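You operate a simulated robot arm through the tools that you are given. There is no shell and no other tool. Be economical: measure what you need, move in short steps, check, and stop when the job is done.

The job below is to be done with a simulated robot arm. You get a single attempt, and the scene is never put back.

Task
Load the paper roll into the control unit and feed paper out.
Fine: the cardboard tube goes into the small grey tray; shut the control unit flap, push FEED once; leave the other bath controls as they are. Where these are worked on the way, their far stop is far enough and under half their travel is too little: control unit flap.

The check looks at the end state, three seconds after you hand in, the way a careful person would. Anything else that was tipped, shoved, dropped, spilled or broken makes it a failure.

Robot
A 7-joint arm with a two-finger parallel gripper, fixed in place. Base frame: the origin is at the foot of the arm, x ahead of it, y to its left, z up. Lengths are in mm, angles in degrees, forces in N, time in s.
With the tool pointing down near the work surface it reaches from about 400 to 900 mm from the base axis. Its first joint turns from -115.0 to 115.0 degrees. Payload 3.91 kg.
Tool frame: the origin (TCP) lies between the finger pads and is the grasp point; the fingertips stand 30 mm ahead of it; z points along the fingers, y is the line along which they close. The gripper opens to 110 mm. The fingers are 20 mm wide and 10 mm thick; the gripper's body (48 by 112 mm) begins 55 mm behind the TCP.
Orientation is told as [roll, pitch, yaw] about the base's x, y, z axes, in that order, counted from this pose: with the fingers straight down and closing along the base's y, the tool's x points along the base's -x, its y along +y and its z along -z.

Tools
- The arm moves only by the tool servo_tool. Its argument "series" is a list of rows, each a list of 3 entries, a list of its own where there are three numbers: the shift along the tool's x, y, z in cm, then the turn, a rotation vector about the tool's x, y, z in degrees, then the closure, from 0 (fully open) to 1 (shut). In form: [[[dx, dy, dz], [wx, wy, wz], jaw], ...]. A call has 1 to 8 rows; each row shifts and turns the commanded pose from where the row before left it, along the tool's axes as they then stand. Each row takes 0.2 s and may step no farther than 50 mm and 8.6 degrees from the row before; otherwise, or with a gripper value out of range, the whole call is refused. A pose out of reach is approached as far as the arm can. The call stops where the force on the tool passes 90 N (or 10 N more than at its start, if that is more) or the arm is blocked; 0.2 s more then pass. Each finger travels about 153 mm/s and halts on what it meets, pressing with about 32 N; the grip force reading is that of the motor and also rises with nothing between the fingers. The clock runs only during rows and for 0.2 s after the last one: add rows that do not move to give the fingers time. The reply holds the time, the measured pose of the TCP, the force on the tool along the base axes, the opening and the grip force, in the units named above and with some noise, with the torque about the TCP (base axes, N m) and any sound that the robot's microphone picked up.
- Cameras (640 x 400 px; columns grow to the right, rows downward): "scene" is fixed at [217.2, 490.8, 1840.6]; the picture's right is [-0.76, -0.65, 0.00], its down [-0.52, 0.61, -0.60] and it looks along [0.39, -0.46, -0.80] (base axes); focal length 253 px, centre (320, 200). "wrist" rides on the gripper at [73, 17, -103] in the tool frame; the picture's right is [-0.23, 0.97, 0.00], its down [-0.76, -0.18, -0.62] and it looks along [-0.61, -0.14, 0.78] (tool axes); focal length 222 px, centre (320, 200).
- grab_frame(camera): a new picture of that camera. No time passes.
- raise_lower(by): slides the trunk up (or, below 0, down) by that many mm; the arm rides with it, the base frame stays. It gives what a move gives, with no picture.
- measure_at(camera, pixels): for up to 12 pixels [column, row] of the newest picture of that camera ("zoom" is the newest enlarged one), the place [x, y, z] in the base frame of the surface seen there, good to about 2 mm, but the place of the scene camera against the robot may be out by one fixed shift of up to 18 mm in any direction. No time passes.
- inspect(camera, box): a new picture of the part [left, top, right, bottom] of that camera's present view, enlarged. No time passes.
- hand_in(): hands the job in; it is judged then, once.

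Keep the steps short. Do not move on a guess: measure, check each grasp and each placing, and mend mistakes. In all there are 80 turns and 46 pictures (those below and enlarged ones count). Leave the gripper open and the arm clear of the work at the hand-in unless told otherwise, and finish with a single line.

The tools are called after "Request:" as name(argument=value, ...) on one line, values as JSON. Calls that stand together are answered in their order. servo_tool: Moves the arm, as the interface text tells. Its arguments: {"type":"object","properties":{"series":{"type":"array","items":{"type":"array"}}},"required":["series"]} The other tools are called the same way: raise_lower (by) slides the trunk up or down; grab_frame (camera) takes a picture; measure_at (camera, pixels) gives the place of the surface under pixels of a picture; inspect (camera, box) takes an enlarged picture of a part of a camera's view; hand_in () hands the job in.

At the start:

```text
clock: 0.0
tcp_pos: [663.2, -65.7, 1435.5]
ee_rot: [0.0, 0.0, -0.2]
ft_force: [-0.9, -0.3, -0.1]
ft_torque: [-0.03, 0.0, 0.03]
grip_width: 109.9
grasp_force: 0.2
trunk travel left (down, up): [-925.0, 65.0]
```

scene: 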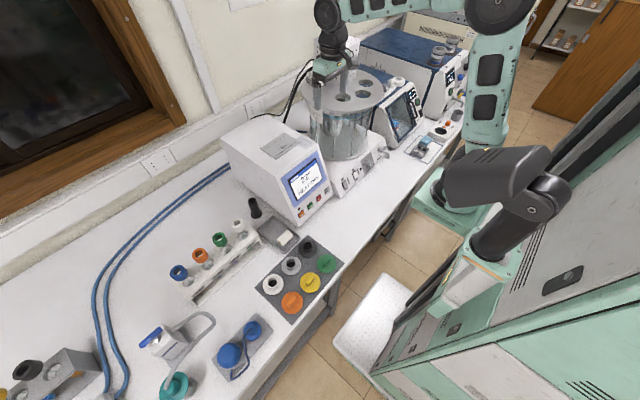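
wrist: 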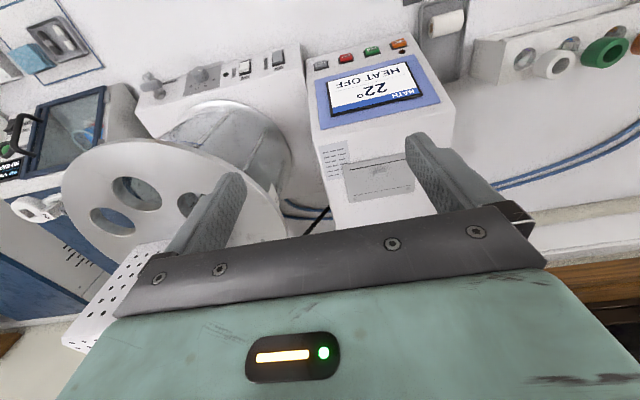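

I start by looking closer at the control unit (scene about 225-340, 120-225) and its surroundings.

Request:
inspect(camera="scene", box=[220, 115, 350, 260])

Request:
inspect(camera="wrist", box=[290, 0, 640, 219])

```text
2.76 times, centred on (285, 188) of scene
```

zoom: 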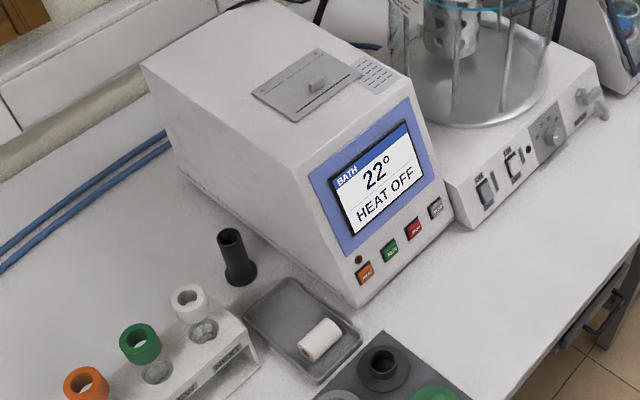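

```text
1.83 times, centred on (465, 110) of wrist
```

zoom: 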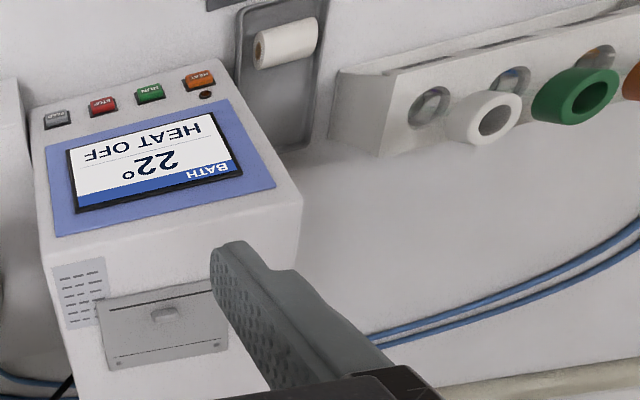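

The roll lies in the grey tray, and the flap is on top with a small knob. I measure these in the wrist zoom: flap corners, knob, hinge screws, the FEED button (57,119), roll ends and tray corners.

Request:
measure_at(camera="zoom", pixels=[[100, 303], [222, 290], [112, 368], [226, 348], [163, 313], [57, 119], [265, 45], [308, 35], [287, 42], [240, 10], [325, 10], [290, 140]])

Request:
inspect(camera="wrist", box=[310, 130, 450, 218])

```text
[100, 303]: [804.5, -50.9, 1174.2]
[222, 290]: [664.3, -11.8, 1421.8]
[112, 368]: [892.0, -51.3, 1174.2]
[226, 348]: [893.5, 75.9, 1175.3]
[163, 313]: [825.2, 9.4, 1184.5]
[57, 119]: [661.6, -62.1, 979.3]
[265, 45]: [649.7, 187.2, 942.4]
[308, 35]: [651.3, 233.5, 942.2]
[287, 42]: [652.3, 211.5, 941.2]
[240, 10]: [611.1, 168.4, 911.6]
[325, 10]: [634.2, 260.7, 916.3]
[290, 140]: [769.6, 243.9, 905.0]
```

```text
4.55 times, centred on (380, 174) of wrist
```

zoom: 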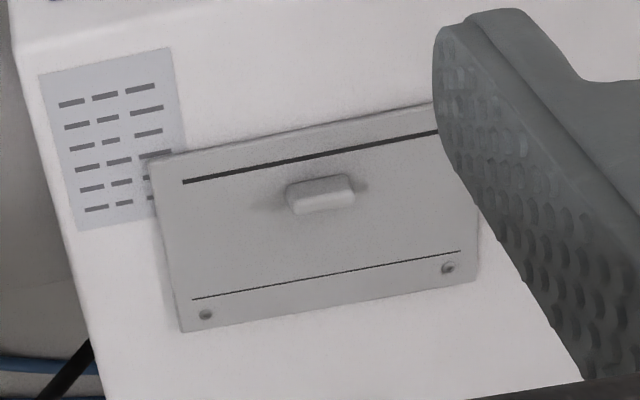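

I measure the knob edges, hinge line and the slit.

Request:
measure_at(camera="zoom", pixels=[[292, 189], [352, 181], [320, 185], [300, 205], [350, 198], [300, 213], [270, 200], [195, 298], [455, 252], [185, 182], [435, 132], [320, 240]])

```text
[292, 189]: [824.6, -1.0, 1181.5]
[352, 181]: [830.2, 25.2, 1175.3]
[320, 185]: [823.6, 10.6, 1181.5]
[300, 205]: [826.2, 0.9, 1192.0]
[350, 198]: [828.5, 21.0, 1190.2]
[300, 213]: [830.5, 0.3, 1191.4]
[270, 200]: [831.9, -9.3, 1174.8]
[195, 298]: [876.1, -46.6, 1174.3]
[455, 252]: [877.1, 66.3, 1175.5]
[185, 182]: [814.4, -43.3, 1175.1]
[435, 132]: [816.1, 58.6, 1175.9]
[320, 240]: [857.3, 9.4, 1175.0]
```

The knob spans y -1..24, x 823..832, top z 1192; hinge at x 877. Before lowering I check the height of the vessel lid and its stirrer to keep clear.

Request:
measure_at(camera="wrist", pixels=[[100, 170], [160, 160], [240, 170], [270, 220], [75, 190], [40, 210], [110, 270], [200, 75], [323, 100], [440, 95], [20, 100]])

Request:
measure_at(camera="scene", pixels=[[345, 95], [310, 105], [385, 100], [340, 120], [283, 152], [330, 70], [345, 45]])

```text
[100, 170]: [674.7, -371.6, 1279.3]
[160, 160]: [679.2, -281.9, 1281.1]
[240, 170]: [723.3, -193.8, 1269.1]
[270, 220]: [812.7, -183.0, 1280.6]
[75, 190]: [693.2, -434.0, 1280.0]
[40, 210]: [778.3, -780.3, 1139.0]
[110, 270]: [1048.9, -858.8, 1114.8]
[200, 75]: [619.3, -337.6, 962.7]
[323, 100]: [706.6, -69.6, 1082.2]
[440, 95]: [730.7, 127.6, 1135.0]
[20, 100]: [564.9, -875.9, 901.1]
```

```text
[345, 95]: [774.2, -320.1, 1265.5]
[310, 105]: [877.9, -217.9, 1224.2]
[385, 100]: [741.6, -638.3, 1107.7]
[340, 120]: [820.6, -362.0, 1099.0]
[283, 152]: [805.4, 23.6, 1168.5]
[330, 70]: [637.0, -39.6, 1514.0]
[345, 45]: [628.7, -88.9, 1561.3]
```

The lid edge lies at y ≈ -175, z 1280. I first move sideways to y ≈ 12 and ahead to x ≈ 827, staying high.

Request:
servo_tool(series=[[[0, 3.9, 0], [0, 0, 0], 0.4], [[0, 3.8, 0], [0, 0, 0], 0.4], [[-4.5, 0, 0], [0, 0, 0], 0.4], [[-4.5, 0, 0], [0, 0, 0], 0.4], [[-4.5, 0, 0], [0, 0, 0], 0.4], [[-2.9, 0, 0], [0, 0, 0], 0.4], [[0, 0, 0], [0, 0, 0], 0.4]])

Request:
raise_lower(by=-150)

Request:
grab_frame(camera="wrist")

```text
clock: 1.6
tcp_pos: [827.8, 10.0, 1433.6]
ee_rot: [0.0, 0.0, -0.1]
ft_force: [0.3, 0.6, -0.2]
ft_torque: [0.0, 0.01, -0.03]
grip_width: 66.0
grasp_force: 0.1
trunk travel left (down, up): [-925.0, 65.0]
```

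```text
clock: 3.4
tcp_pos: [827.1, 9.0, 1284.8]
ee_rot: [0.0, 0.0, -0.2]
ft_force: [-0.2, 0.2, -0.1]
ft_torque: [0.0, 0.01, 0.0]
grip_width: 65.8
grasp_force: 0.0
trunk travel left (down, up): [-775.0, 215.0]
```

```text
40 pictures are left
```

wrist: 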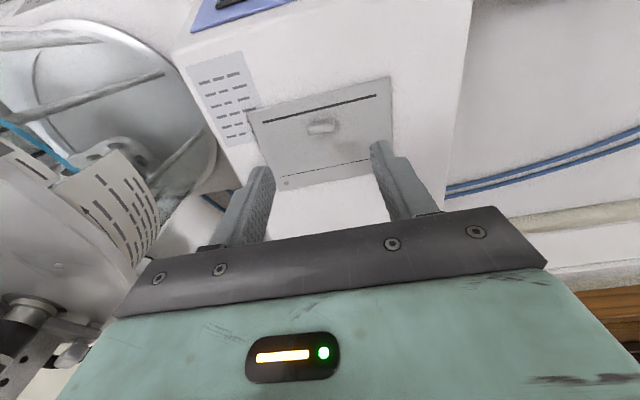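

I re-measure the knob at about (321,127) from here, with the hinge line.

Request:
measure_at(camera="wrist", pixels=[[309, 126], [335, 123], [321, 127], [322, 131], [322, 122], [300, 130], [350, 167], [283, 179]])

```text
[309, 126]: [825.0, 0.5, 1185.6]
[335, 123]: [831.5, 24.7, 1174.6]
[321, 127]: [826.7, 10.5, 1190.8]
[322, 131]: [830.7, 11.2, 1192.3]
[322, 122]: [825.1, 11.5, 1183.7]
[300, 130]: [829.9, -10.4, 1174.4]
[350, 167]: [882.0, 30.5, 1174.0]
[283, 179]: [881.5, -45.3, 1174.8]
```

Knob centre is (829, 12). I go down to TCP z ≈ 1209, which puts the fingertips at about 1179, then close.

Request:
servo_tool(series=[[[-0.1, 0.3, 4.0], [0, 0, 0], 0.4], [[0, 0, 3.6], [0, 0, 0], 0.4], [[0, 0, 0], [0, 0, 0], 0.4], [[0, 0, 0], [0, 0, 0], 1], [[0, 0, 0], [0, 0, 0], 1]])

Request:
grab_frame(camera="wrist")

```text
clock: 4.5
tcp_pos: [828.0, 9.5, 1208.3]
ee_rot: [-0.1, 0.0, -0.2]
ft_force: [-0.7, -7.6, -1.0]
ft_torque: [-0.26, -0.01, -0.06]
grip_width: 25.7
grasp_force: 44.9
trunk travel left (down, up): [-775.0, 215.0]
```

```text
39 pictures are left
```

wrist: 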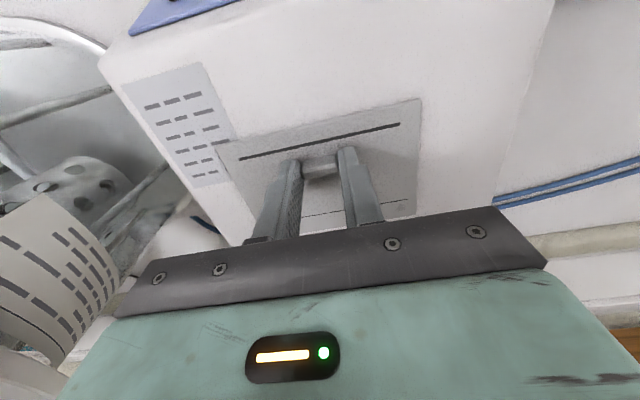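

The knob is gripped (25.7 mm wide). I swing the flap up about the hinge at x 877, 24° in three steps, turning the tool with it.

Request:
servo_tool(series=[[[-0.52, 0.1, -0.65], [0, 8, 0], 1], [[-0.52, 0, -0.65], [0, 8, 0], 1], [[-0.52, 0, -0.65], [0, 8, 0], 1], [[0, 0, 0], [0, 0, 0], 1]])

Request:
grab_frame(camera="wrist")

```text
clock: 5.5
tcp_pos: [807.1, -29.2, 1237.9]
ee_rot: [-0.1, 23.1, 0.0]
ft_force: [-0.9, -0.6, 1.1]
ft_torque: [0.09, -0.06, -0.01]
grip_width: 0.4
grasp_force: 37.5
out of reach, approached as far as the arm can: row 3
trunk travel left (down, up): [-775.0, 215.0]
```

```text
38 pictures are left
```

wrist: 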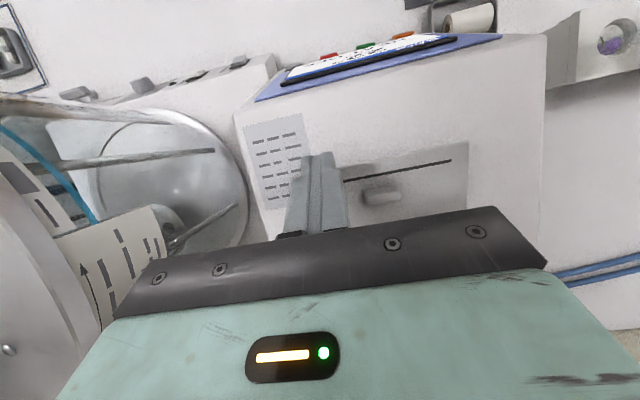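

That grip was lost: the tilted pose was out of reach and the arm drifted off; the flap looks shut still. I check the arm and the flap in the scene view before going on.

Request:
servo_tool(series=[[[0, 0, -3], [0, 0, 0], 0.5], [[0, 0, 0], [0, -8, 0], 0.5], [[0, 0, 0], [0, -8, 0], 0.5], [[0, 0, 0], [0, -8, 0], 0.5], [[0, 0, 0], [0, 0, 0], 0.5]])

Request:
grab_frame(camera="scene")

Request:
grab_frame(camera="wrist")

```text
clock: 6.8
tcp_pos: [809.1, -28.0, 1235.6]
ee_rot: [0.0, -0.2, -0.1]
ft_force: [-0.5, -1.0, -0.2]
ft_torque: [0.01, 0.0, 0.01]
grip_width: 54.7
grasp_force: 0.1
out of reach, approached as far as the arm can: row 1
trunk travel left (down, up): [-775.0, 215.0]
```

```text
37 pictures are left
```

scene: 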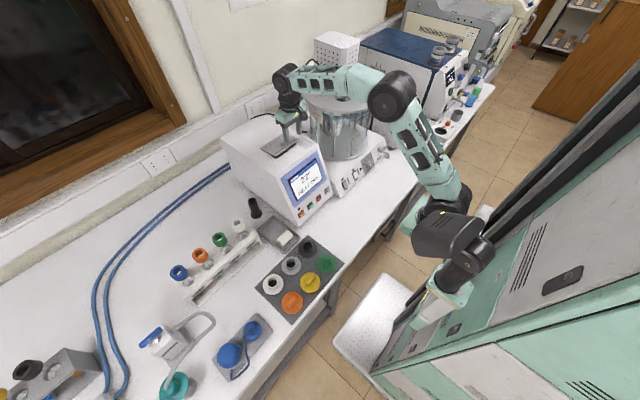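

```text
36 pictures are left
```

wrist: 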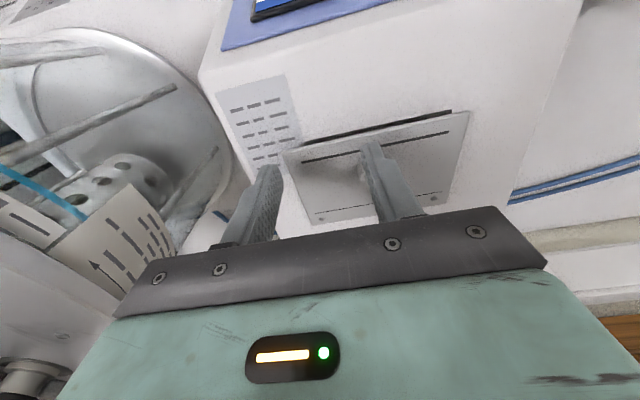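

The flap now shows a dark gap at its front edge. I zoom in and measure, and check the elbow's height above the bath.

Request:
measure_at(camera="scene", pixels=[[392, 97], [430, 160], [340, 82], [288, 80], [445, 235], [462, 285]])

Request:
inspect(camera="wrist", box=[260, 90, 500, 240])

```text
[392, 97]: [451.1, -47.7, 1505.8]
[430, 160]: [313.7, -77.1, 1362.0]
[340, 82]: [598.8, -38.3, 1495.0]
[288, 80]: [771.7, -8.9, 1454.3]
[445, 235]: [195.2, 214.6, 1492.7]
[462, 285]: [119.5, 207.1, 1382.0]
```

```text
2.67 times, centred on (380, 165) of wrist
```

zoom: 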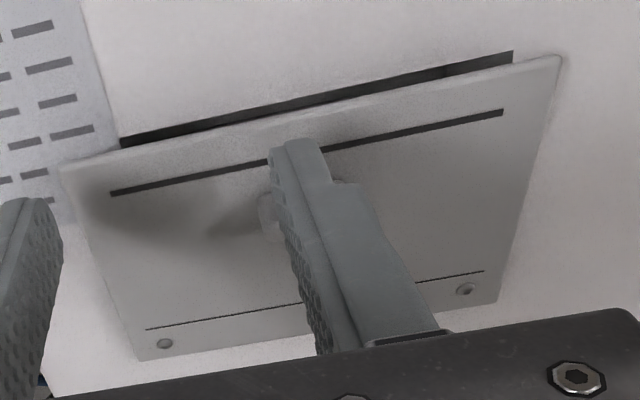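

The flap has lifted a little and stays there. I measure its lip, cavity edge and rear edge.

Request:
measure_at(camera="zoom", pixels=[[65, 165], [200, 140], [440, 85], [555, 62], [115, 192], [150, 328], [483, 270], [300, 100], [450, 70], [250, 220], [165, 343], [130, 355]])

```text
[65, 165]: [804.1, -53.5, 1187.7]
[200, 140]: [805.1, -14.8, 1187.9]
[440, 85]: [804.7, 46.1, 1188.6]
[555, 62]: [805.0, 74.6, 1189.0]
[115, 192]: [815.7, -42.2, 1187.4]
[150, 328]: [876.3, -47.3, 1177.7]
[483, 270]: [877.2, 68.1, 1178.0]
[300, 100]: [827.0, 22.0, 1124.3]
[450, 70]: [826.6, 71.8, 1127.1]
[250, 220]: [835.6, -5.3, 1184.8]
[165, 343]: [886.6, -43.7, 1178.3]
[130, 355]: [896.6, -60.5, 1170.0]
```

The flap pivots at its rear edge (x ≈ 892) and stays put at about 9°. The knob is now near (831, 12, 1194). I align above it, still vertical, and regrip.

Request:
servo_tool(series=[[[0, 0, -1], [0, 0, 0], 0.5], [[0, 4.0, 0], [0, 0, 0], 0.5], [[-2.2, 0, 0], [0, 0, 0], 0.5], [[0, 0, 0], [0, 0, 0], 0.5]])

```text
clock: 7.8
tcp_pos: [831.5, 11.9, 1245.6]
ee_rot: [0.1, 0.0, -0.1]
ft_force: [0.0, 0.0, -0.4]
ft_torque: [-0.04, 0.01, 0.01]
grip_width: 55.0
grasp_force: 0.2
trunk travel left (down, up): [-775.0, 215.0]
```

I go down 25 mm, close, and lift along the arc to about 30° without turning the tool.

Request:
servo_tool(series=[[[0, 0, 2.5], [0, 0, 0], 0.5], [[0, 0, 0], [0, 0, 0], 0.5], [[0, 0, 0], [0, 0, 0], 1], [[0, 0, 0], [0, 0, 0], 1], [[-0.47, 0, -1.13], [0, 0, 0], 1], [[-0.61, 0, -0.92], [0, 0, 0], 1], [[0, 0, 0], [0, 0, 0], 1]])

Request:
grab_frame(camera="wrist")

```text
clock: 9.3
tcp_pos: [841.9, 10.7, 1239.2]
ee_rot: [0.0, 0.1, -0.2]
ft_force: [-9.4, -12.5, -13.9]
ft_torque: [-0.32, 1.43, 0.04]
grip_width: 25.6
grasp_force: 44.5
trunk travel left (down, up): [-775.0, 215.0]
```

```text
34 pictures are left
```

wrist: 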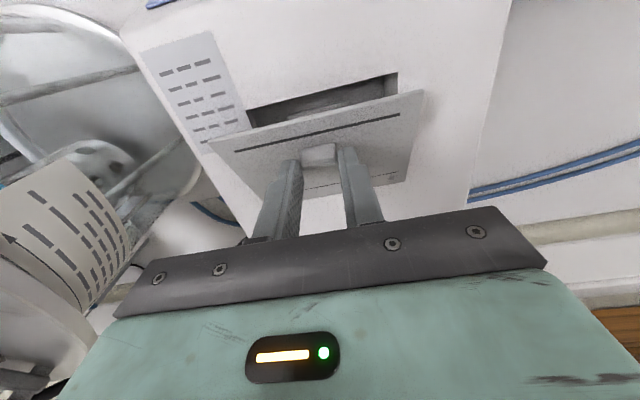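

It is opening well with about 25 mm grip. I continue two smaller steps along the arc to about 48°.

Request:
servo_tool(series=[[[-0.76, 0, -0.85], [0, 0, 0], 1], [[-0.66, 0, -0.58], [0, 0, 0], 1], [[0, 0, 0], [0, 0, 0], 1]])

Request:
grab_frame(camera="wrist")

```text
clock: 10.2
tcp_pos: [855.7, 8.6, 1254.3]
ee_rot: [0.0, 0.1, -0.1]
ft_force: [-13.8, -19.5, -10.4]
ft_torque: [-0.54, 1.49, 0.13]
grip_width: 25.7
grasp_force: 45.0
trunk travel left (down, up): [-775.0, 215.0]
```

```text
33 pictures are left
```

wrist: 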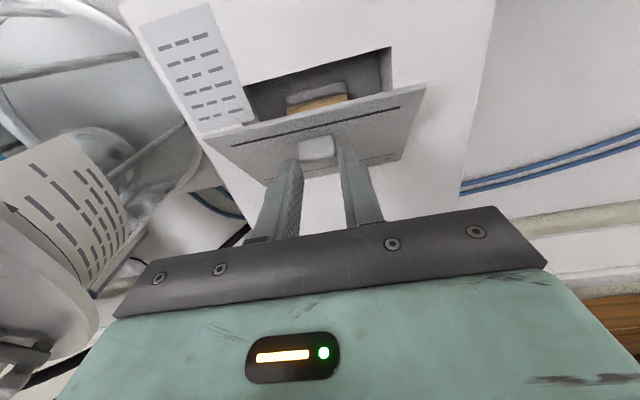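

The cardboard tube shows inside the cavity at (318,95). I release the knob and rise straight up, then check whether the flap stays.

Request:
servo_tool(series=[[[0, 0, 0], [0, 0, 0], 0.6], [[0, 0, 0], [0, 0, 0], 0.6], [[0, 0, -3], [0, 0, 0], 0.6], [[0, 0, -3], [0, 0, 0], 0.6], [[4.5, 0, 0], [0, 0, 0], 0.6], [[4.5, 0, 0], [0, 0, 0], 1], [[0, 0, 0], [0, 0, 0], 1]])

Request:
grab_frame(camera="wrist")

```text
clock: 11.8
tcp_pos: [764.6, 12.1, 1314.8]
ee_rot: [-0.1, -0.2, -0.1]
ft_force: [0.0, -0.2, 0.1]
ft_torque: [-0.01, -0.04, -0.03]
grip_width: 0.0
grasp_force: 31.8
trunk travel left (down, up): [-775.0, 215.0]
```

```text
32 pictures are left
```

wrist: 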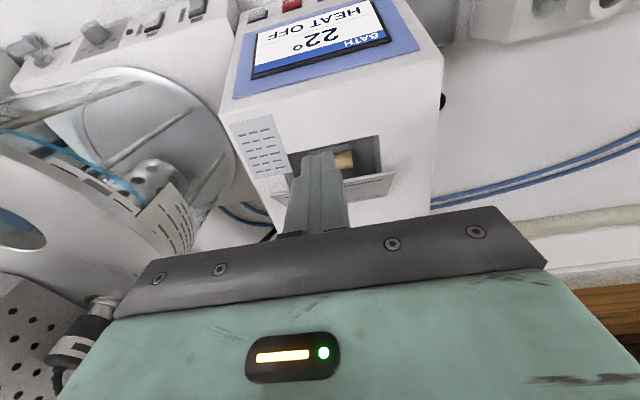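

The flap stays at about 45°. With fingers shut I tilt the tool 24° forward, lower the tips to about (807, 12, 1220) in front of the raised flap, and start pushing it back.

Request:
servo_tool(series=[[[0, 0, 0], [0, -8, 0], 1], [[0, 0, 0], [0, -8, 0], 1], [[0, 0, 0], [0, -8, 0], 1], [[-0.15, 0, 3.7], [0, 0, 0], 1], [[-0.15, 0, 3.7], [0, 0, 0], 1], [[-2.29, 0, 1.02], [0, 0, 0], 1], [[0, 0, 0], [0, 0, 0], 1]])

Request:
grab_frame(camera="wrist")

```text
clock: 13.2
tcp_pos: [817.9, 11.6, 1270.6]
ee_rot: [0.2, -25.7, 0.1]
ft_force: [-35.4, -9.5, 46.1]
ft_torque: [-0.46, -0.25, 0.14]
grip_width: 0.3
grasp_force: 31.9
trunk travel left (down, up): [-775.0, 215.0]
stopped in row 7: the force on the tool passed its limit at 96 N (the readings are from after the stop); the commanded pose is now the measured one
```

```text
31 pictures are left
```

wrist: 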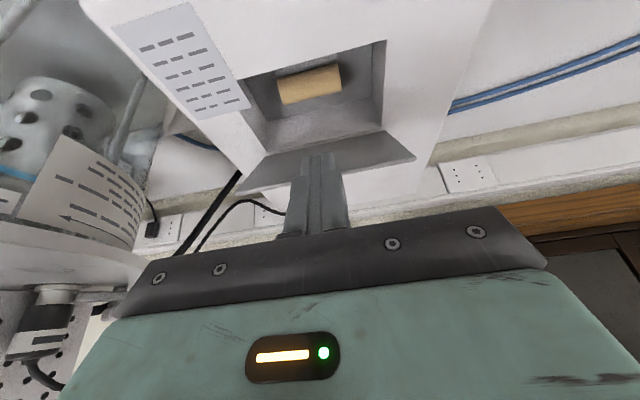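

The tips met something (force back and up). I measure the flap edges to see where it stands.

Request:
measure_at(camera="wrist", pixels=[[272, 155], [235, 192], [388, 132], [412, 158], [350, 145], [350, 158], [285, 170], [290, 185], [308, 85], [380, 50], [318, 160]])

Request:
inspect(camera="wrist", box=[220, 30, 440, 220])

```text
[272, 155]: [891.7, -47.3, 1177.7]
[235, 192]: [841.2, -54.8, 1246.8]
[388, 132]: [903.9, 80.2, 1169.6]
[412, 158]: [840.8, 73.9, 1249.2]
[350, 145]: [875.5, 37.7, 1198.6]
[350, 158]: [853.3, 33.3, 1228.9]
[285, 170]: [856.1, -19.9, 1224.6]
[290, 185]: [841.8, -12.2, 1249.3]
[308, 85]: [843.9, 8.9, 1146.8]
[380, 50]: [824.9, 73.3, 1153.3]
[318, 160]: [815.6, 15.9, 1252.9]
```

```text
2.11 times, centred on (330, 125) of wrist
```

zoom: 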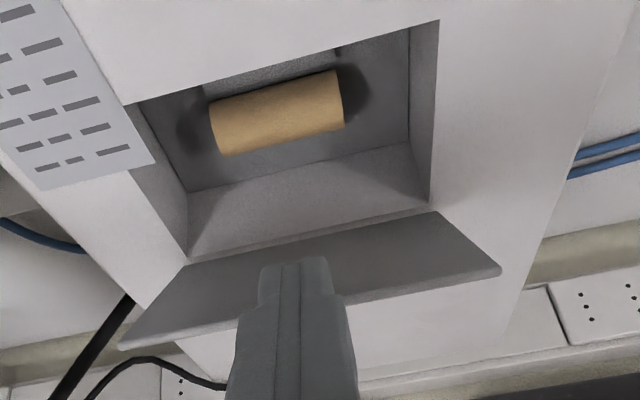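

The flap stands at about 56° and the front corner of the tips is bearing on its lip edge. I back off 30 mm, lower 25 mm, then push forward under the plate.

Request:
servo_tool(series=[[[2.7, 0, -1.3], [0, 0, 0], 1], [[0, 0, 0], [0, 0, 0], 1], [[1.08, 0, 2.25], [0, 0, 0], 1], [[0, 0, 0], [0, 0, 0], 1], [[-1.8, 0, 0.87], [0, 0, 0], 1], [[-1.8, 0, 0.87], [0, 0, 0], 1], [[-1.8, 0, 0.87], [0, 0, 0], 1], [[0, 0, 0], [0, 0, 0], 1]])

Request:
grab_frame(camera="wrist")

```text
clock: 15.0
tcp_pos: [852.2, 12.8, 1231.9]
ee_rot: [0.1, -24.7, 0.0]
ft_force: [1.5, 0.3, -0.8]
ft_torque: [-0.01, 0.04, -0.04]
grip_width: 0.2
grasp_force: 32.1
trunk travel left (down, up): [-775.0, 215.0]
```

```text
29 pictures are left
```

wrist: 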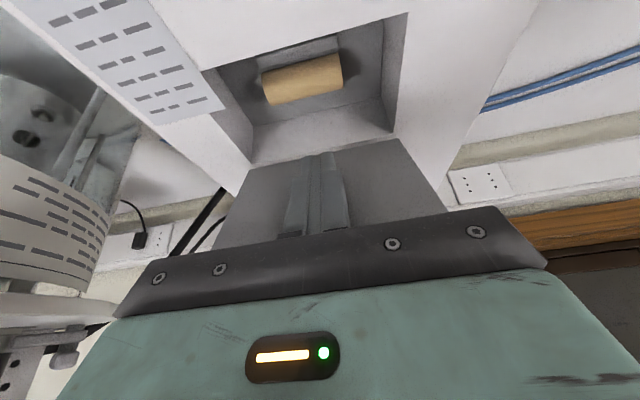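

The flap is pushed up further. I keep pushing forward and slightly up.

Request:
servo_tool(series=[[[-1.89, 0, 0.21], [0, 0, 0], 1], [[-1.89, 0, 0.21], [0, 0, 0], 1], [[0, 0, 0], [0, 0, 0], 1]])

Request:
grab_frame(camera="wrist")

```text
clock: 15.8
tcp_pos: [887.5, 13.0, 1246.9]
ee_rot: [0.2, -24.9, 0.1]
ft_force: [-0.1, 0.5, -1.0]
ft_torque: [0.01, -0.02, -0.01]
grip_width: 0.3
grasp_force: 31.6
trunk travel left (down, up): [-775.0, 215.0]
```

```text
28 pictures are left
```

wrist: 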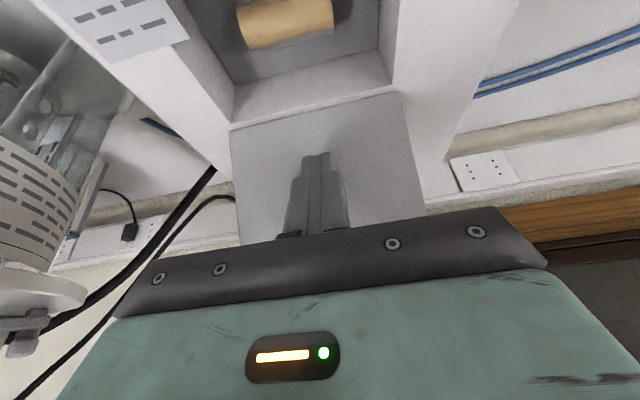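

The flap is now about upright or past it. One further push, watching the force.

Request:
servo_tool(series=[[[-1.6, 0, 0.5], [0, 0, 0], 1], [[-1.0, 0, 0.3], [0, 0, 0], 1], [[0, 0, 0], [0, 0, 0], 1]])

Request:
grab_frame(camera="wrist")

```text
clock: 16.4
tcp_pos: [896.4, 16.1, 1252.9]
ee_rot: [0.0, -22.9, 0.2]
ft_force: [-111.1, -12.9, 75.6]
ft_torque: [0.01, 2.06, -0.48]
grip_width: 0.0
grasp_force: 31.9
trunk travel left (down, up): [-775.0, 215.0]
stopped in row 2: the force on the tool passed its limit at 99 N (the readings are from after the stop); the commanded pose is now the measured one
```

```text
27 pictures are left
```

wrist: 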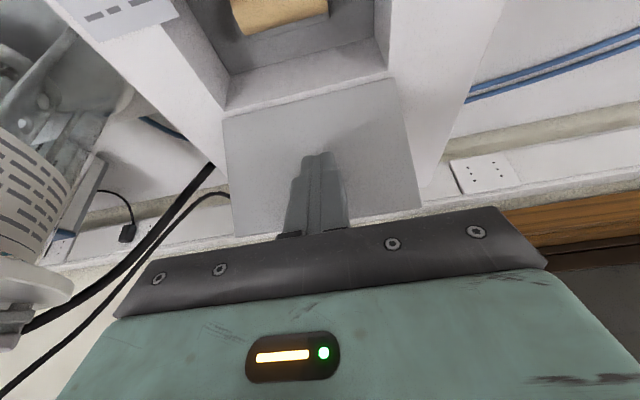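

The flap is at its far stop. I back away and up, and set the tool vertical again.

Request:
servo_tool(series=[[[3.7, 0, -1.6], [0, 0, 0], 1], [[3.7, 0, -2.7], [0, 0, 0], 1], [[1, 0, -4], [0, 0, 0], 0.4], [[0, 0, 0], [0, 8, 0], 0.4], [[0, 0, 0], [0, 8, 0], 0.4], [[0, 0, 0], [0, 7, 0], 0.4], [[0, 0, 0], [0, 0, 0], 0.4]])

Request:
grab_frame(camera="wrist")

```text
clock: 18.0
tcp_pos: [795.5, 14.1, 1288.7]
ee_rot: [0.0, -0.1, 0.0]
ft_force: [0.1, -0.4, 0.0]
ft_torque: [0.0, -0.02, -0.01]
grip_width: 66.2
grasp_force: 0.0
trunk travel left (down, up): [-775.0, 215.0]
```

```text
26 pictures are left
```

wrist: 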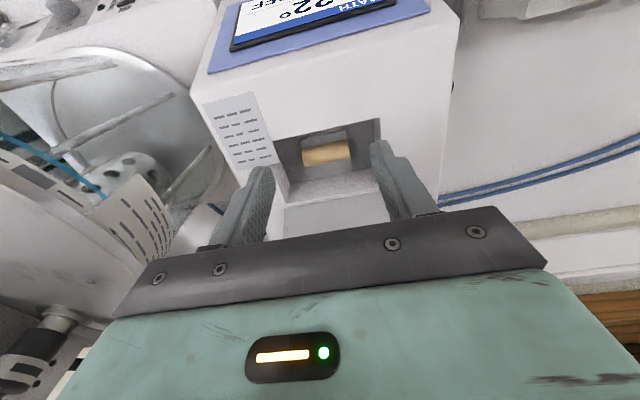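

The flap stays open. Now I zoom on the tube and cavity and measure.

Request:
inspect(camera="wrist", box=[260, 110, 400, 200])

Request:
measure_at(camera="wrist", pixels=[[304, 156], [350, 148], [327, 147], [327, 153], [327, 160], [278, 140], [379, 120], [383, 164], [288, 183], [325, 135], [340, 182], [295, 150]])

```text
4.44 times, centred on (330, 155) of wrist
```

zoom: 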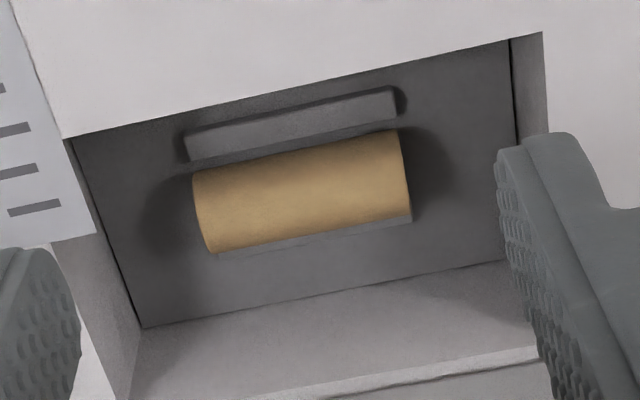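

```text
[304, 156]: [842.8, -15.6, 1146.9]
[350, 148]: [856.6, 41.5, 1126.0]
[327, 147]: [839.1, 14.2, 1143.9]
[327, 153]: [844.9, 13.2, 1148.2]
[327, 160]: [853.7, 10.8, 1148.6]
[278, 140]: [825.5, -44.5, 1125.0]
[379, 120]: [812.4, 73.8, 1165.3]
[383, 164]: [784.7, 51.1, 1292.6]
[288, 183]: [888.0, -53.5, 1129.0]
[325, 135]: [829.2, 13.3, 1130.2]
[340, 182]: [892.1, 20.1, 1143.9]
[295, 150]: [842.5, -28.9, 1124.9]
```

I measure the tube ends, cradle bars and cavity rim more closely in the zoom.

Request:
measure_at(camera="zoom", pixels=[[200, 195], [208, 238], [400, 160], [405, 205], [300, 165], [300, 195], [300, 225], [290, 125], [300, 240], [440, 160], [75, 140], [505, 45]])

Request:
measure_at(camera="scene", pixels=[[283, 235], [275, 243], [292, 240]])

```text
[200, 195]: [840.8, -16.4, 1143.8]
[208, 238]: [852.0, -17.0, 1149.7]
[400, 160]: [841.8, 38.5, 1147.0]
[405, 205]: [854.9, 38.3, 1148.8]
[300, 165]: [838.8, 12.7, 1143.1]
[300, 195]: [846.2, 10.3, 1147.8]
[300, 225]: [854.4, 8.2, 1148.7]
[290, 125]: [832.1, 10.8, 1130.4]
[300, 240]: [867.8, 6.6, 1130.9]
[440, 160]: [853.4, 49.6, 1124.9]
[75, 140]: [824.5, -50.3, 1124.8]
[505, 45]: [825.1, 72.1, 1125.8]
```

```text
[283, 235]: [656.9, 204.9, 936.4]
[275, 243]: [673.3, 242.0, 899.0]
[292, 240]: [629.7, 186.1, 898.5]
```

The tube spans y -18..40 at x ≈ 850, top z 1149; floor z 1125, cavity y -48..74. I'll grip it by its ends: opening 76 mm, above (850, 11), then lower by trunk.

Request:
servo_tool(series=[[[-2.8, -0.3, 0], [0, 0, 0], 0.31], [[-2.7, 0, 0], [0, 0, 0], 0.31], [[0, 0, 0], [0, 0, 0], 0.31]])

Request:
raise_lower(by=-90)

Request:
grab_frame(camera="wrist")

```text
clock: 18.8
tcp_pos: [850.0, 12.7, 1288.6]
ee_rot: [0.1, -0.1, 0.1]
ft_force: [-0.5, -0.2, -0.5]
ft_torque: [0.02, 0.02, -0.03]
grip_width: 76.2
grasp_force: 0.2
trunk travel left (down, up): [-775.0, 215.0]
```

```text
clock: 20.0
tcp_pos: [850.3, 12.0, 1199.2]
ee_rot: [0.0, -0.1, 0.2]
ft_force: [-0.1, -0.3, -0.9]
ft_torque: [0.01, 0.0, -0.02]
grip_width: 75.8
grasp_force: 0.0
trunk travel left (down, up): [-685.0, 305.0]
```

```text
24 pictures are left
```

wrist: 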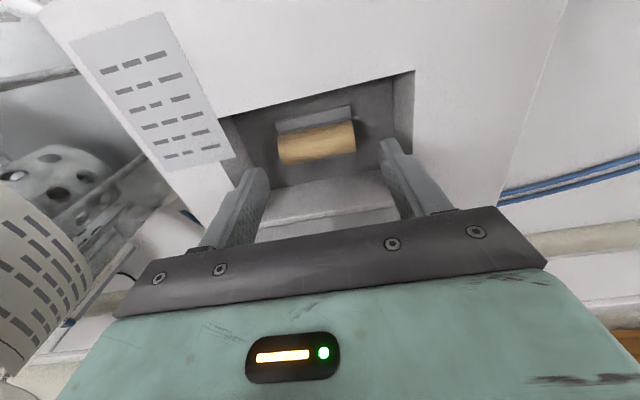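

Aligned. I go down 40 mm more (tips to ≈1129) and close on the tube's ends.

Request:
servo_tool(series=[[[0, 0, 2], [0, 0, 0], 0.31], [[0, 0, 2], [0, 0, 0], 0.31], [[0, 0, 0], [0, 0, 0], 0.31], [[0, 0, 0], [0, 0, 0], 0.6], [[0, 0, 0], [0, 0, 0], 0.6]])

Request:
grab_frame(camera="wrist")

```text
clock: 21.2
tcp_pos: [850.8, 12.3, 1159.1]
ee_rot: [0.0, -0.2, 0.1]
ft_force: [0.7, -0.2, 1.3]
ft_torque: [-0.01, 0.0, 0.04]
grip_width: 56.2
grasp_force: 32.1
trunk travel left (down, up): [-685.0, 305.0]
```

```text
23 pictures are left
```

wrist: 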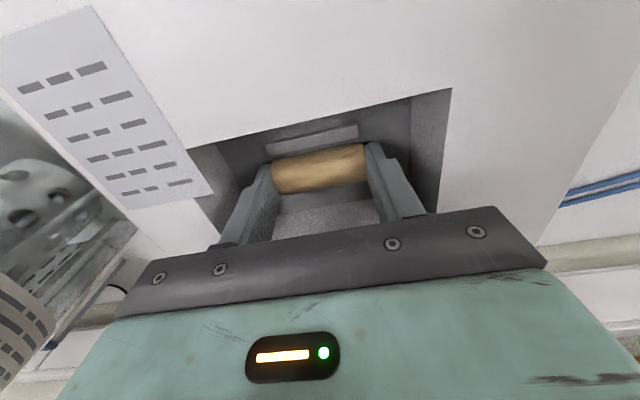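

Gripped at 56.2 mm. I lift it 110 mm clear with the trunk, then move sideways and back toward the tray.

Request:
raise_lower(by=110)

Request:
servo_tool(series=[[[4.5, 0, 0], [0, 0, 0], 0.6], [[4.5, 0, 0], [0, 0, 0], 0.6], [[4.5, 0, 0], [0, 0, 0], 0.6], [[4.5, 4, 0], [0, 0, 0], 0.55], [[3.5, 4.0, 0], [0, 0, 0], 0.55], [[0, 5, 0], [0, 0, 0], 0.55], [[0, 5, 0], [0, 0, 0], 0.55], [[0, 0, 0], [0, 0, 0], 0.55]])

Request:
grab_frame(camera="wrist")

```text
clock: 22.6
tcp_pos: [850.8, 10.9, 1269.2]
ee_rot: [0.1, -0.2, 0.1]
ft_force: [-0.3, -0.7, 0.3]
ft_torque: [0.02, 0.0, 0.0]
grip_width: 56.4
grasp_force: 31.9
trunk travel left (down, up): [-795.0, 195.0]
```

```text
refused: row 4 steps farther than a row can; nothing moved
```

```text
22 pictures are left
```

wrist: 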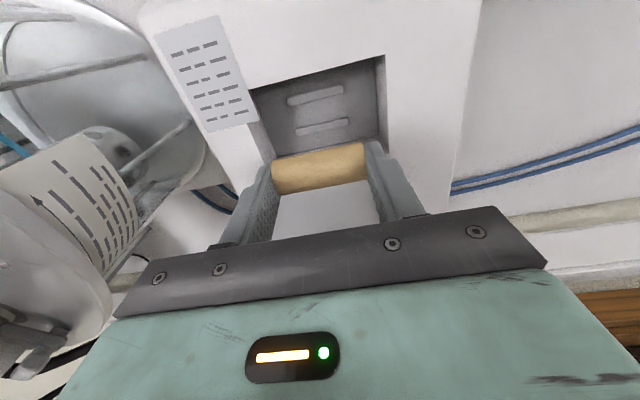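

The tube is held. That step was too long; while here I measure the cradle bars at (313,95) and (322,127) and then move in smaller steps.

Request:
measure_at(camera="wrist", pixels=[[288, 101], [342, 87], [313, 92], [313, 97], [296, 132], [348, 121], [322, 124], [322, 130], [318, 112], [258, 92], [384, 58], [275, 155]])

Request:
servo_tool(series=[[[4.5, 0, 0], [0, 0, 0], 0.6], [[4.5, 0, 0], [0, 0, 0], 0.6], [[4.5, 0, 0], [0, 0, 0], 0.6], [[3, 3.5, 0], [0, 0, 0], 0.6], [[3, 3.5, 0], [0, 0, 0], 0.6], [[3, 3.5, 0], [0, 0, 0], 0.6], [[0, 4.5, 0], [0, 0, 0], 0.6], [[0, 4.5, 0], [0, 0, 0], 0.6]])

Request:
grab_frame(camera="wrist")

```text
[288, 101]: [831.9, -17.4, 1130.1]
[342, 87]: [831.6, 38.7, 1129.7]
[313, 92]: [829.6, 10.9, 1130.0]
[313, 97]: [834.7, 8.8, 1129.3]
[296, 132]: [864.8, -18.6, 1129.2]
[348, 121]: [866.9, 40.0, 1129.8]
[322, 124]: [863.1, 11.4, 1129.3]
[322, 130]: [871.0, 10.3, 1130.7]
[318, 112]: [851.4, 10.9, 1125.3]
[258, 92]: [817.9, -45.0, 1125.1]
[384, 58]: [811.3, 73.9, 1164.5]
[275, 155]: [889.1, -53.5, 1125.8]
```

```text
clock: 24.4
tcp_pos: [624.8, 206.7, 1268.2]
ee_rot: [0.0, -0.2, 0.1]
ft_force: [-0.6, -0.8, -0.1]
ft_torque: [0.03, -0.01, 0.0]
grip_width: 56.3
grasp_force: 31.8
trunk travel left (down, up): [-795.0, 195.0]
```

```text
21 pictures are left
```

wrist: 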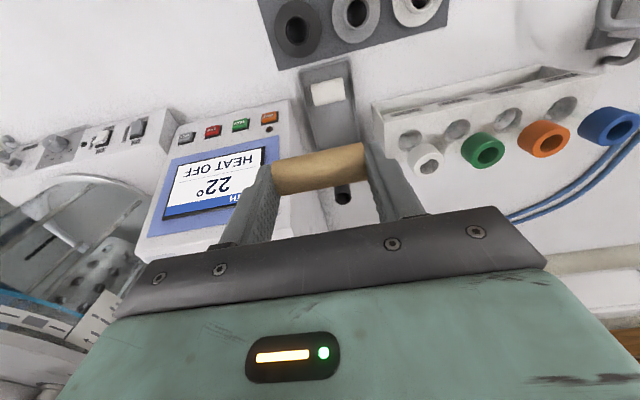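

Cradle centre is (849, 11). Now I zoom on the tray to get its walls and the free area.

Request:
inspect(camera="wrist", box=[290, 50, 390, 150])

Request:
inspect(camera="scene", box=[235, 190, 320, 260])

```text
4.00 times, centred on (340, 100) of wrist
```

zoom: 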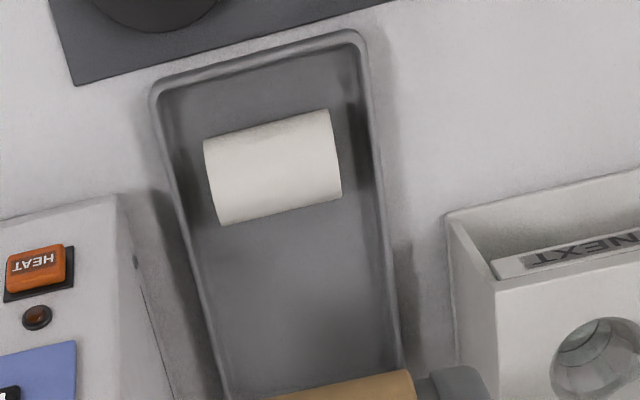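

```text
5.71 times, centred on (278, 225) of scene
```

zoom: 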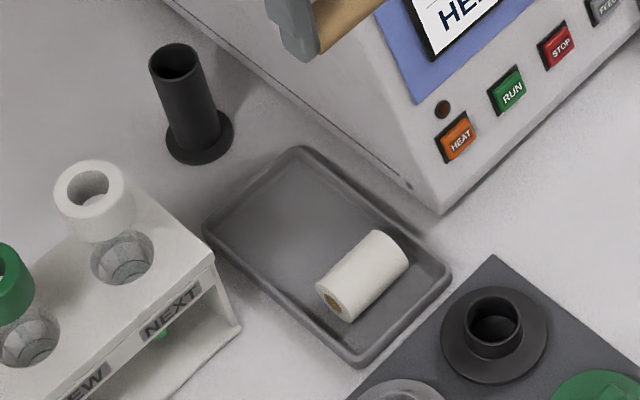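

I measure tray walls, roll edges and tray floor on the wrist picture (full-frame pixels).

Request:
measure_at(camera="wrist", pixels=[[299, 74], [350, 59], [314, 140], [359, 138], [312, 88], [342, 79], [328, 88], [327, 84], [330, 96], [316, 104], [344, 98], [340, 125]])

Request:
measure_at(camera="zoom", pixels=[[205, 228], [300, 150], [450, 275], [360, 362], [290, 230], [405, 252], [325, 288], [380, 235], [345, 315], [365, 275], [185, 60], [200, 150]])

```text
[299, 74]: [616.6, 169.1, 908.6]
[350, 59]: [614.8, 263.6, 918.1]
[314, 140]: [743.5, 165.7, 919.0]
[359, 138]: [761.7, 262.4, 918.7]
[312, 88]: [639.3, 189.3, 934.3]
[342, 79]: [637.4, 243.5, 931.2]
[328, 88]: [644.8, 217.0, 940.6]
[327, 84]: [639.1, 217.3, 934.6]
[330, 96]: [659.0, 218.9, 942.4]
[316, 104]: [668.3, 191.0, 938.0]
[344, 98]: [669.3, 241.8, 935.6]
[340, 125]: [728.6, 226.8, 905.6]
```

```text
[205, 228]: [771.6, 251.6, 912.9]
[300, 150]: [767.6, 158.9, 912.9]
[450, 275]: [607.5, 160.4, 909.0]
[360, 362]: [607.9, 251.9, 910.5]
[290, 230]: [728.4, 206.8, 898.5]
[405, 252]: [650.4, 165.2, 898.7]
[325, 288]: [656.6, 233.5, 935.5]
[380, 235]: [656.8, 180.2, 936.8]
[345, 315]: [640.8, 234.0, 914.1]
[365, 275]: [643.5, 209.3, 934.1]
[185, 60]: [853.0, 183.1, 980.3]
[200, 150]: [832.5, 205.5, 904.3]
```

The tray: rim x 615–777, y 167–263, rim z 918, floor 905. The roll lies along y: centre (657, 217), top 942. I check the rack and caps nearby for clearance before lowering the tube at (725, 215).

Request:
measure_at(camera="wrist", pixels=[[374, 106], [420, 153], [430, 160], [398, 145], [343, 195], [345, 186], [382, 125], [300, 110]])

```text
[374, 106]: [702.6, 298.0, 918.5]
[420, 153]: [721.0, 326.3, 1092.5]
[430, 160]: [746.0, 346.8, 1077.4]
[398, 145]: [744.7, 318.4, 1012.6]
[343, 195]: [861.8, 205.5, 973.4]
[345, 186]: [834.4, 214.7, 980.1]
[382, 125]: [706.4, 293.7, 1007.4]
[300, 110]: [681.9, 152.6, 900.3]
```

Clear (rack from y ≈ 294, cap from ≈ 320; gripper reaches to 271). I move above (725, 215) and lower the trunk 280 mm.

Request:
servo_tool(series=[[[-4, 0.8, 0], [0, 0, 0], 0.6], [[-4, 0, 0], [0, 0, 0], 0.6], [[-2, 0, 0], [0, 0, 0], 0.6], [[0, 0, 0], [0, 0, 0], 0.6]])

Request:
raise_lower(by=-280)

Request:
grab_frame(camera="wrist")

```text
clock: 25.4
tcp_pos: [724.0, 214.2, 1268.3]
ee_rot: [-0.1, -0.1, 0.1]
ft_force: [-1.2, 0.1, 0.1]
ft_torque: [0.0, -0.01, 0.0]
grip_width: 56.4
grasp_force: 32.4
trunk travel left (down, up): [-795.0, 195.0]
```

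```text
clock: 28.3
tcp_pos: [723.8, 214.5, 988.3]
ee_rot: [0.1, -0.3, 0.1]
ft_force: [0.7, 0.4, -0.4]
ft_torque: [0.02, 0.02, 0.02]
grip_width: 56.1
grasp_force: 31.7
trunk travel left (down, up): [-515.0, 475.0]
```

```text
18 pictures are left
```

wrist: 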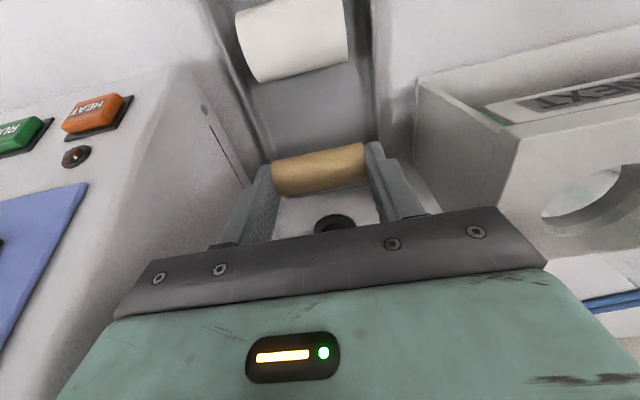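

Positioned over the tray's free half. I lower 47 mm to TCP 941 (tube nearly at the floor) and open just a little.

Request:
servo_tool(series=[[[0, 0, 2.5], [0, 0, 0], 0.6], [[0, 0, 2.2], [0, 0, 0], 0.6], [[0, 0, 0], [0, 0, 0], 0.6], [[0, 0, 0], [0, 0, 0], 0.43], [[0, 0, 0], [0, 0, 0], 0.43], [[0, 0, 0], [0, 0, 0], 0.43]])

Request:
grab_frame(camera="wrist")

```text
clock: 29.7
tcp_pos: [723.9, 214.2, 940.4]
ee_rot: [0.0, -0.2, 0.0]
ft_force: [-0.5, -0.2, -1.2]
ft_torque: [-0.02, 0.02, 0.0]
grip_width: 62.7
grasp_force: 0.0
trunk travel left (down, up): [-515.0, 475.0]
```

```text
17 pictures are left
```

wrist: 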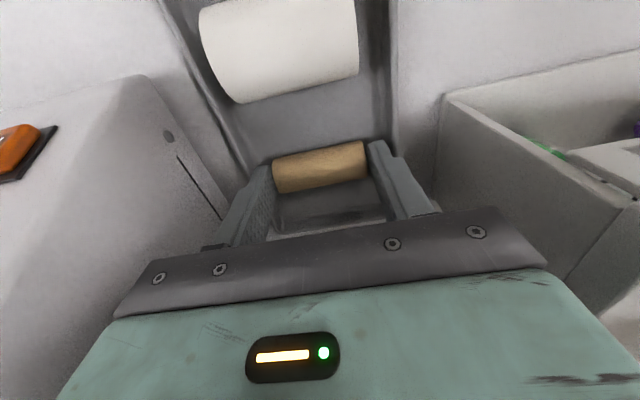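

Released; the tube lies in the tray. I rise 70 mm, move above the roll at (657, 217), and check.

Request:
servo_tool(series=[[[0, 0, -3.5], [0, 0, 0], 0.43], [[0, 0, -3.5], [0, 0, 0], 0.43], [[3.4, 0.2, 0], [0, 0, 0], 0.38], [[3.3, 0, 0], [0, 0, 0], 0.38], [[0, 0, 0], [0, 0, 0], 0.38]])

Request:
grab_frame(camera="wrist")

```text
clock: 30.9
tcp_pos: [656.6, 217.3, 1011.6]
ee_rot: [0.0, -0.2, 0.1]
ft_force: [0.6, 0.5, -0.8]
ft_torque: [0.04, 0.01, -0.01]
grip_width: 68.1
grasp_force: 0.0
trunk travel left (down, up): [-515.0, 475.0]
```

```text
16 pictures are left
```

wrist: 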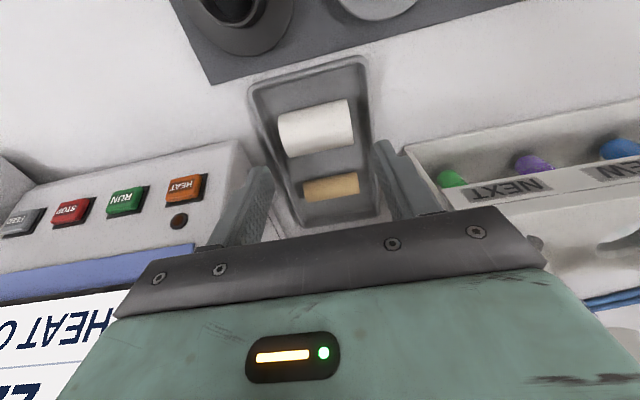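

I measure the roll's ends and the tray walls from here, plus the FEED button at (22,220) for later.

Request:
measure_at(camera="wrist", pixels=[[281, 118], [286, 150], [347, 103], [352, 140], [315, 130], [315, 145], [314, 115], [332, 187], [22, 218], [8, 222], [72, 210], [126, 201]])

```text
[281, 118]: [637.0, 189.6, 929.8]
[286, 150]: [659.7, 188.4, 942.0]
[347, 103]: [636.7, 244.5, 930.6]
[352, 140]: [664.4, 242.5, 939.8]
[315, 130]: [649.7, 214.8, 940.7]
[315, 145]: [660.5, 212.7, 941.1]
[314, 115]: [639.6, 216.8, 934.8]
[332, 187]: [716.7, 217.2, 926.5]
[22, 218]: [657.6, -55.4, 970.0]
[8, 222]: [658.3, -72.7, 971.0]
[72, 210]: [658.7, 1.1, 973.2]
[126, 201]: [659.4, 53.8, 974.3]
```

The roll is y 189–244, centre x ≈ 656. I narrow to 62 mm, go down to TCP 944 and close on the roll's ends.

Request:
servo_tool(series=[[[0, -0.1, 0], [0, 0, 0], 0.436], [[0, 0, 3.5], [0, 0, 0], 0.436], [[0, 0, 3.2], [0, 0, 0], 0.436], [[0, 0, 0], [0, 0, 0], 0.436], [[0, 0, 0], [0, 0, 0], 0.65], [[0, 0, 0], [0, 0, 0], 0.65]])

Request:
grab_frame(camera="wrist")

```text
clock: 32.3
tcp_pos: [655.7, 216.5, 944.5]
ee_rot: [-0.1, -0.2, 0.1]
ft_force: [-0.1, 0.4, 0.2]
ft_torque: [0.02, 0.01, -0.04]
grip_width: 57.1
grasp_force: 31.5
trunk travel left (down, up): [-515.0, 475.0]
```

```text
15 pictures are left
```

wrist: 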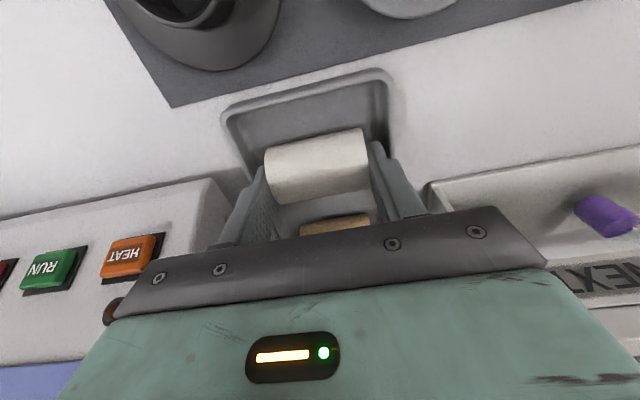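

Gripped at 57.1 mm. I raise the trunk 330 mm and then move toward the unit.

Request:
raise_lower(by=330)

Request:
servo_tool(series=[[[0, -4.5, 0], [0, 0, 0], 0.65], [[0, -4.5, 0], [0, 0, 0], 0.65], [[0, -4.5, 0], [0, 0, 0], 0.65], [[0, -4.5, 0], [0, 0, 0], 0.65], [[-4, -2.55, 0], [0, 0, 0], 0.65], [[-4.5, 0, 0], [0, 0, 0], 0.65], [[-4.5, 0, 0], [0, 0, 0], 0.65], [[0, 0, 0], [0, 0, 0], 0.65]])

```text
clock: 35.5
tcp_pos: [657.4, 216.4, 1274.0]
ee_rot: [0.0, -0.2, 0.2]
ft_force: [-0.6, 0.3, -1.2]
ft_torque: [0.03, -0.01, -0.02]
grip_width: 57.3
grasp_force: 31.9
trunk travel left (down, up): [-845.0, 145.0]
```

```text
clock: 37.3
tcp_pos: [788.9, 9.3, 1276.0]
ee_rot: [-0.1, -0.2, 0.1]
ft_force: [0.4, 0.7, 0.1]
ft_torque: [0.0, -0.01, 0.01]
grip_width: 57.1
grasp_force: 32.1
trunk travel left (down, up): [-845.0, 145.0]
```

Now the last 60 mm to x ≈ 849, y ≈ 11, and lower 75 mm by trunk, then look.

Request:
servo_tool(series=[[[-3.0, 0.15, 0], [0, 0, 0], 0.65], [[-3.0, 0, 0], [0, 0, 0], 0.65], [[0, 0, 0], [0, 0, 0], 0.65]])

Request:
raise_lower(by=-75)

Request:
grab_frame(camera="wrist")

```text
clock: 38.1
tcp_pos: [848.1, 12.1, 1276.4]
ee_rot: [0.0, -0.3, 0.2]
ft_force: [0.0, -0.2, -0.8]
ft_torque: [0.02, 0.0, 0.0]
grip_width: 57.3
grasp_force: 32.2
trunk travel left (down, up): [-845.0, 145.0]
```

```text
clock: 39.2
tcp_pos: [848.2, 12.4, 1200.1]
ee_rot: [0.0, -0.2, 0.0]
ft_force: [0.4, 0.5, -0.4]
ft_torque: [0.0, 0.01, 0.01]
grip_width: 57.2
grasp_force: 32.0
trunk travel left (down, up): [-770.0, 220.0]
```

```text
14 pictures are left
```

wrist: 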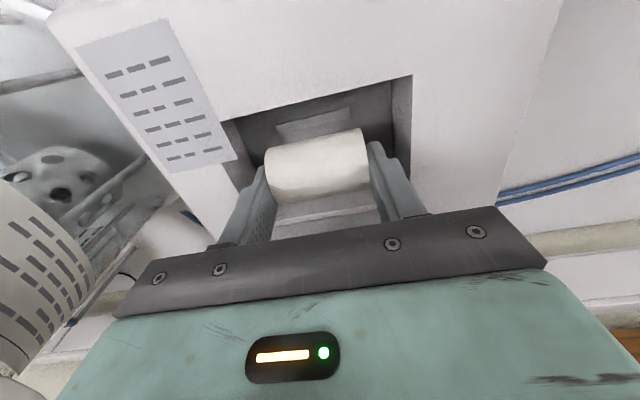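

Good alignment. I lower 34 mm, then 1 mm more steps watching the contact force.

Request:
servo_tool(series=[[[-0.1, -0.12, 1.7], [0, 0, 0], 0.65], [[0, 0, 1.5], [0, 0, 0], 0.65], [[0, 0, 0.2], [0, 0, 0], 0.65], [[0, 0, 0], [0, 0, 0], 0.65]])

```text
clock: 40.2
tcp_pos: [849.3, 9.5, 1166.1]
ee_rot: [0.1, -0.3, 0.1]
ft_force: [2.9, -0.8, 4.9]
ft_torque: [0.06, -0.07, -0.04]
grip_width: 57.5
grasp_force: 32.2
trunk travel left (down, up): [-770.0, 220.0]
```

Light contact with the cradle (5 N up). I release to 72 mm and rise.

Request:
servo_tool(series=[[[0, 0, 0], [0, 0, 0], 0.35], [[0, 0, 0], [0, 0, 0], 0.35], [[0, 0, -3], [0, 0, 0], 0.35], [[0, 0, -4], [0, 0, 0], 0.35], [[0, 0, -3], [0, 0, 0], 0.35], [[4, 0, 0], [0, 0, 0], 0.35], [[0, 0, 0], [0, 0, 0], 0.35]])

Request:
inspect(camera="wrist", box=[240, 80, 420, 220])

```text
clock: 41.8
tcp_pos: [806.8, 9.9, 1265.7]
ee_rot: [0.1, -0.2, 0.2]
ft_force: [-0.5, 0.9, -0.4]
ft_torque: [0.01, 0.02, 0.02]
grip_width: 71.7
grasp_force: 0.1
trunk travel left (down, up): [-770.0, 220.0]
```

```text
2.86 times, centred on (330, 150) of wrist
```

zoom: 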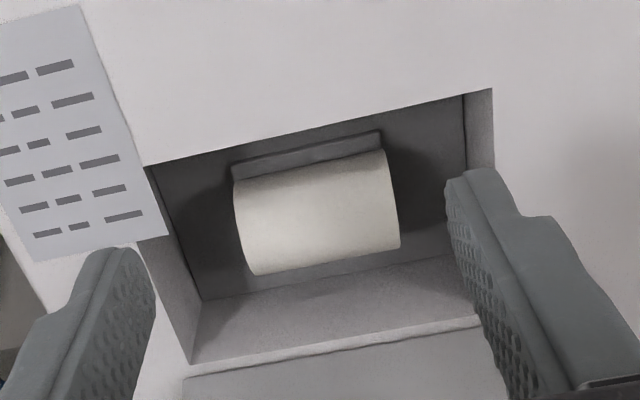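

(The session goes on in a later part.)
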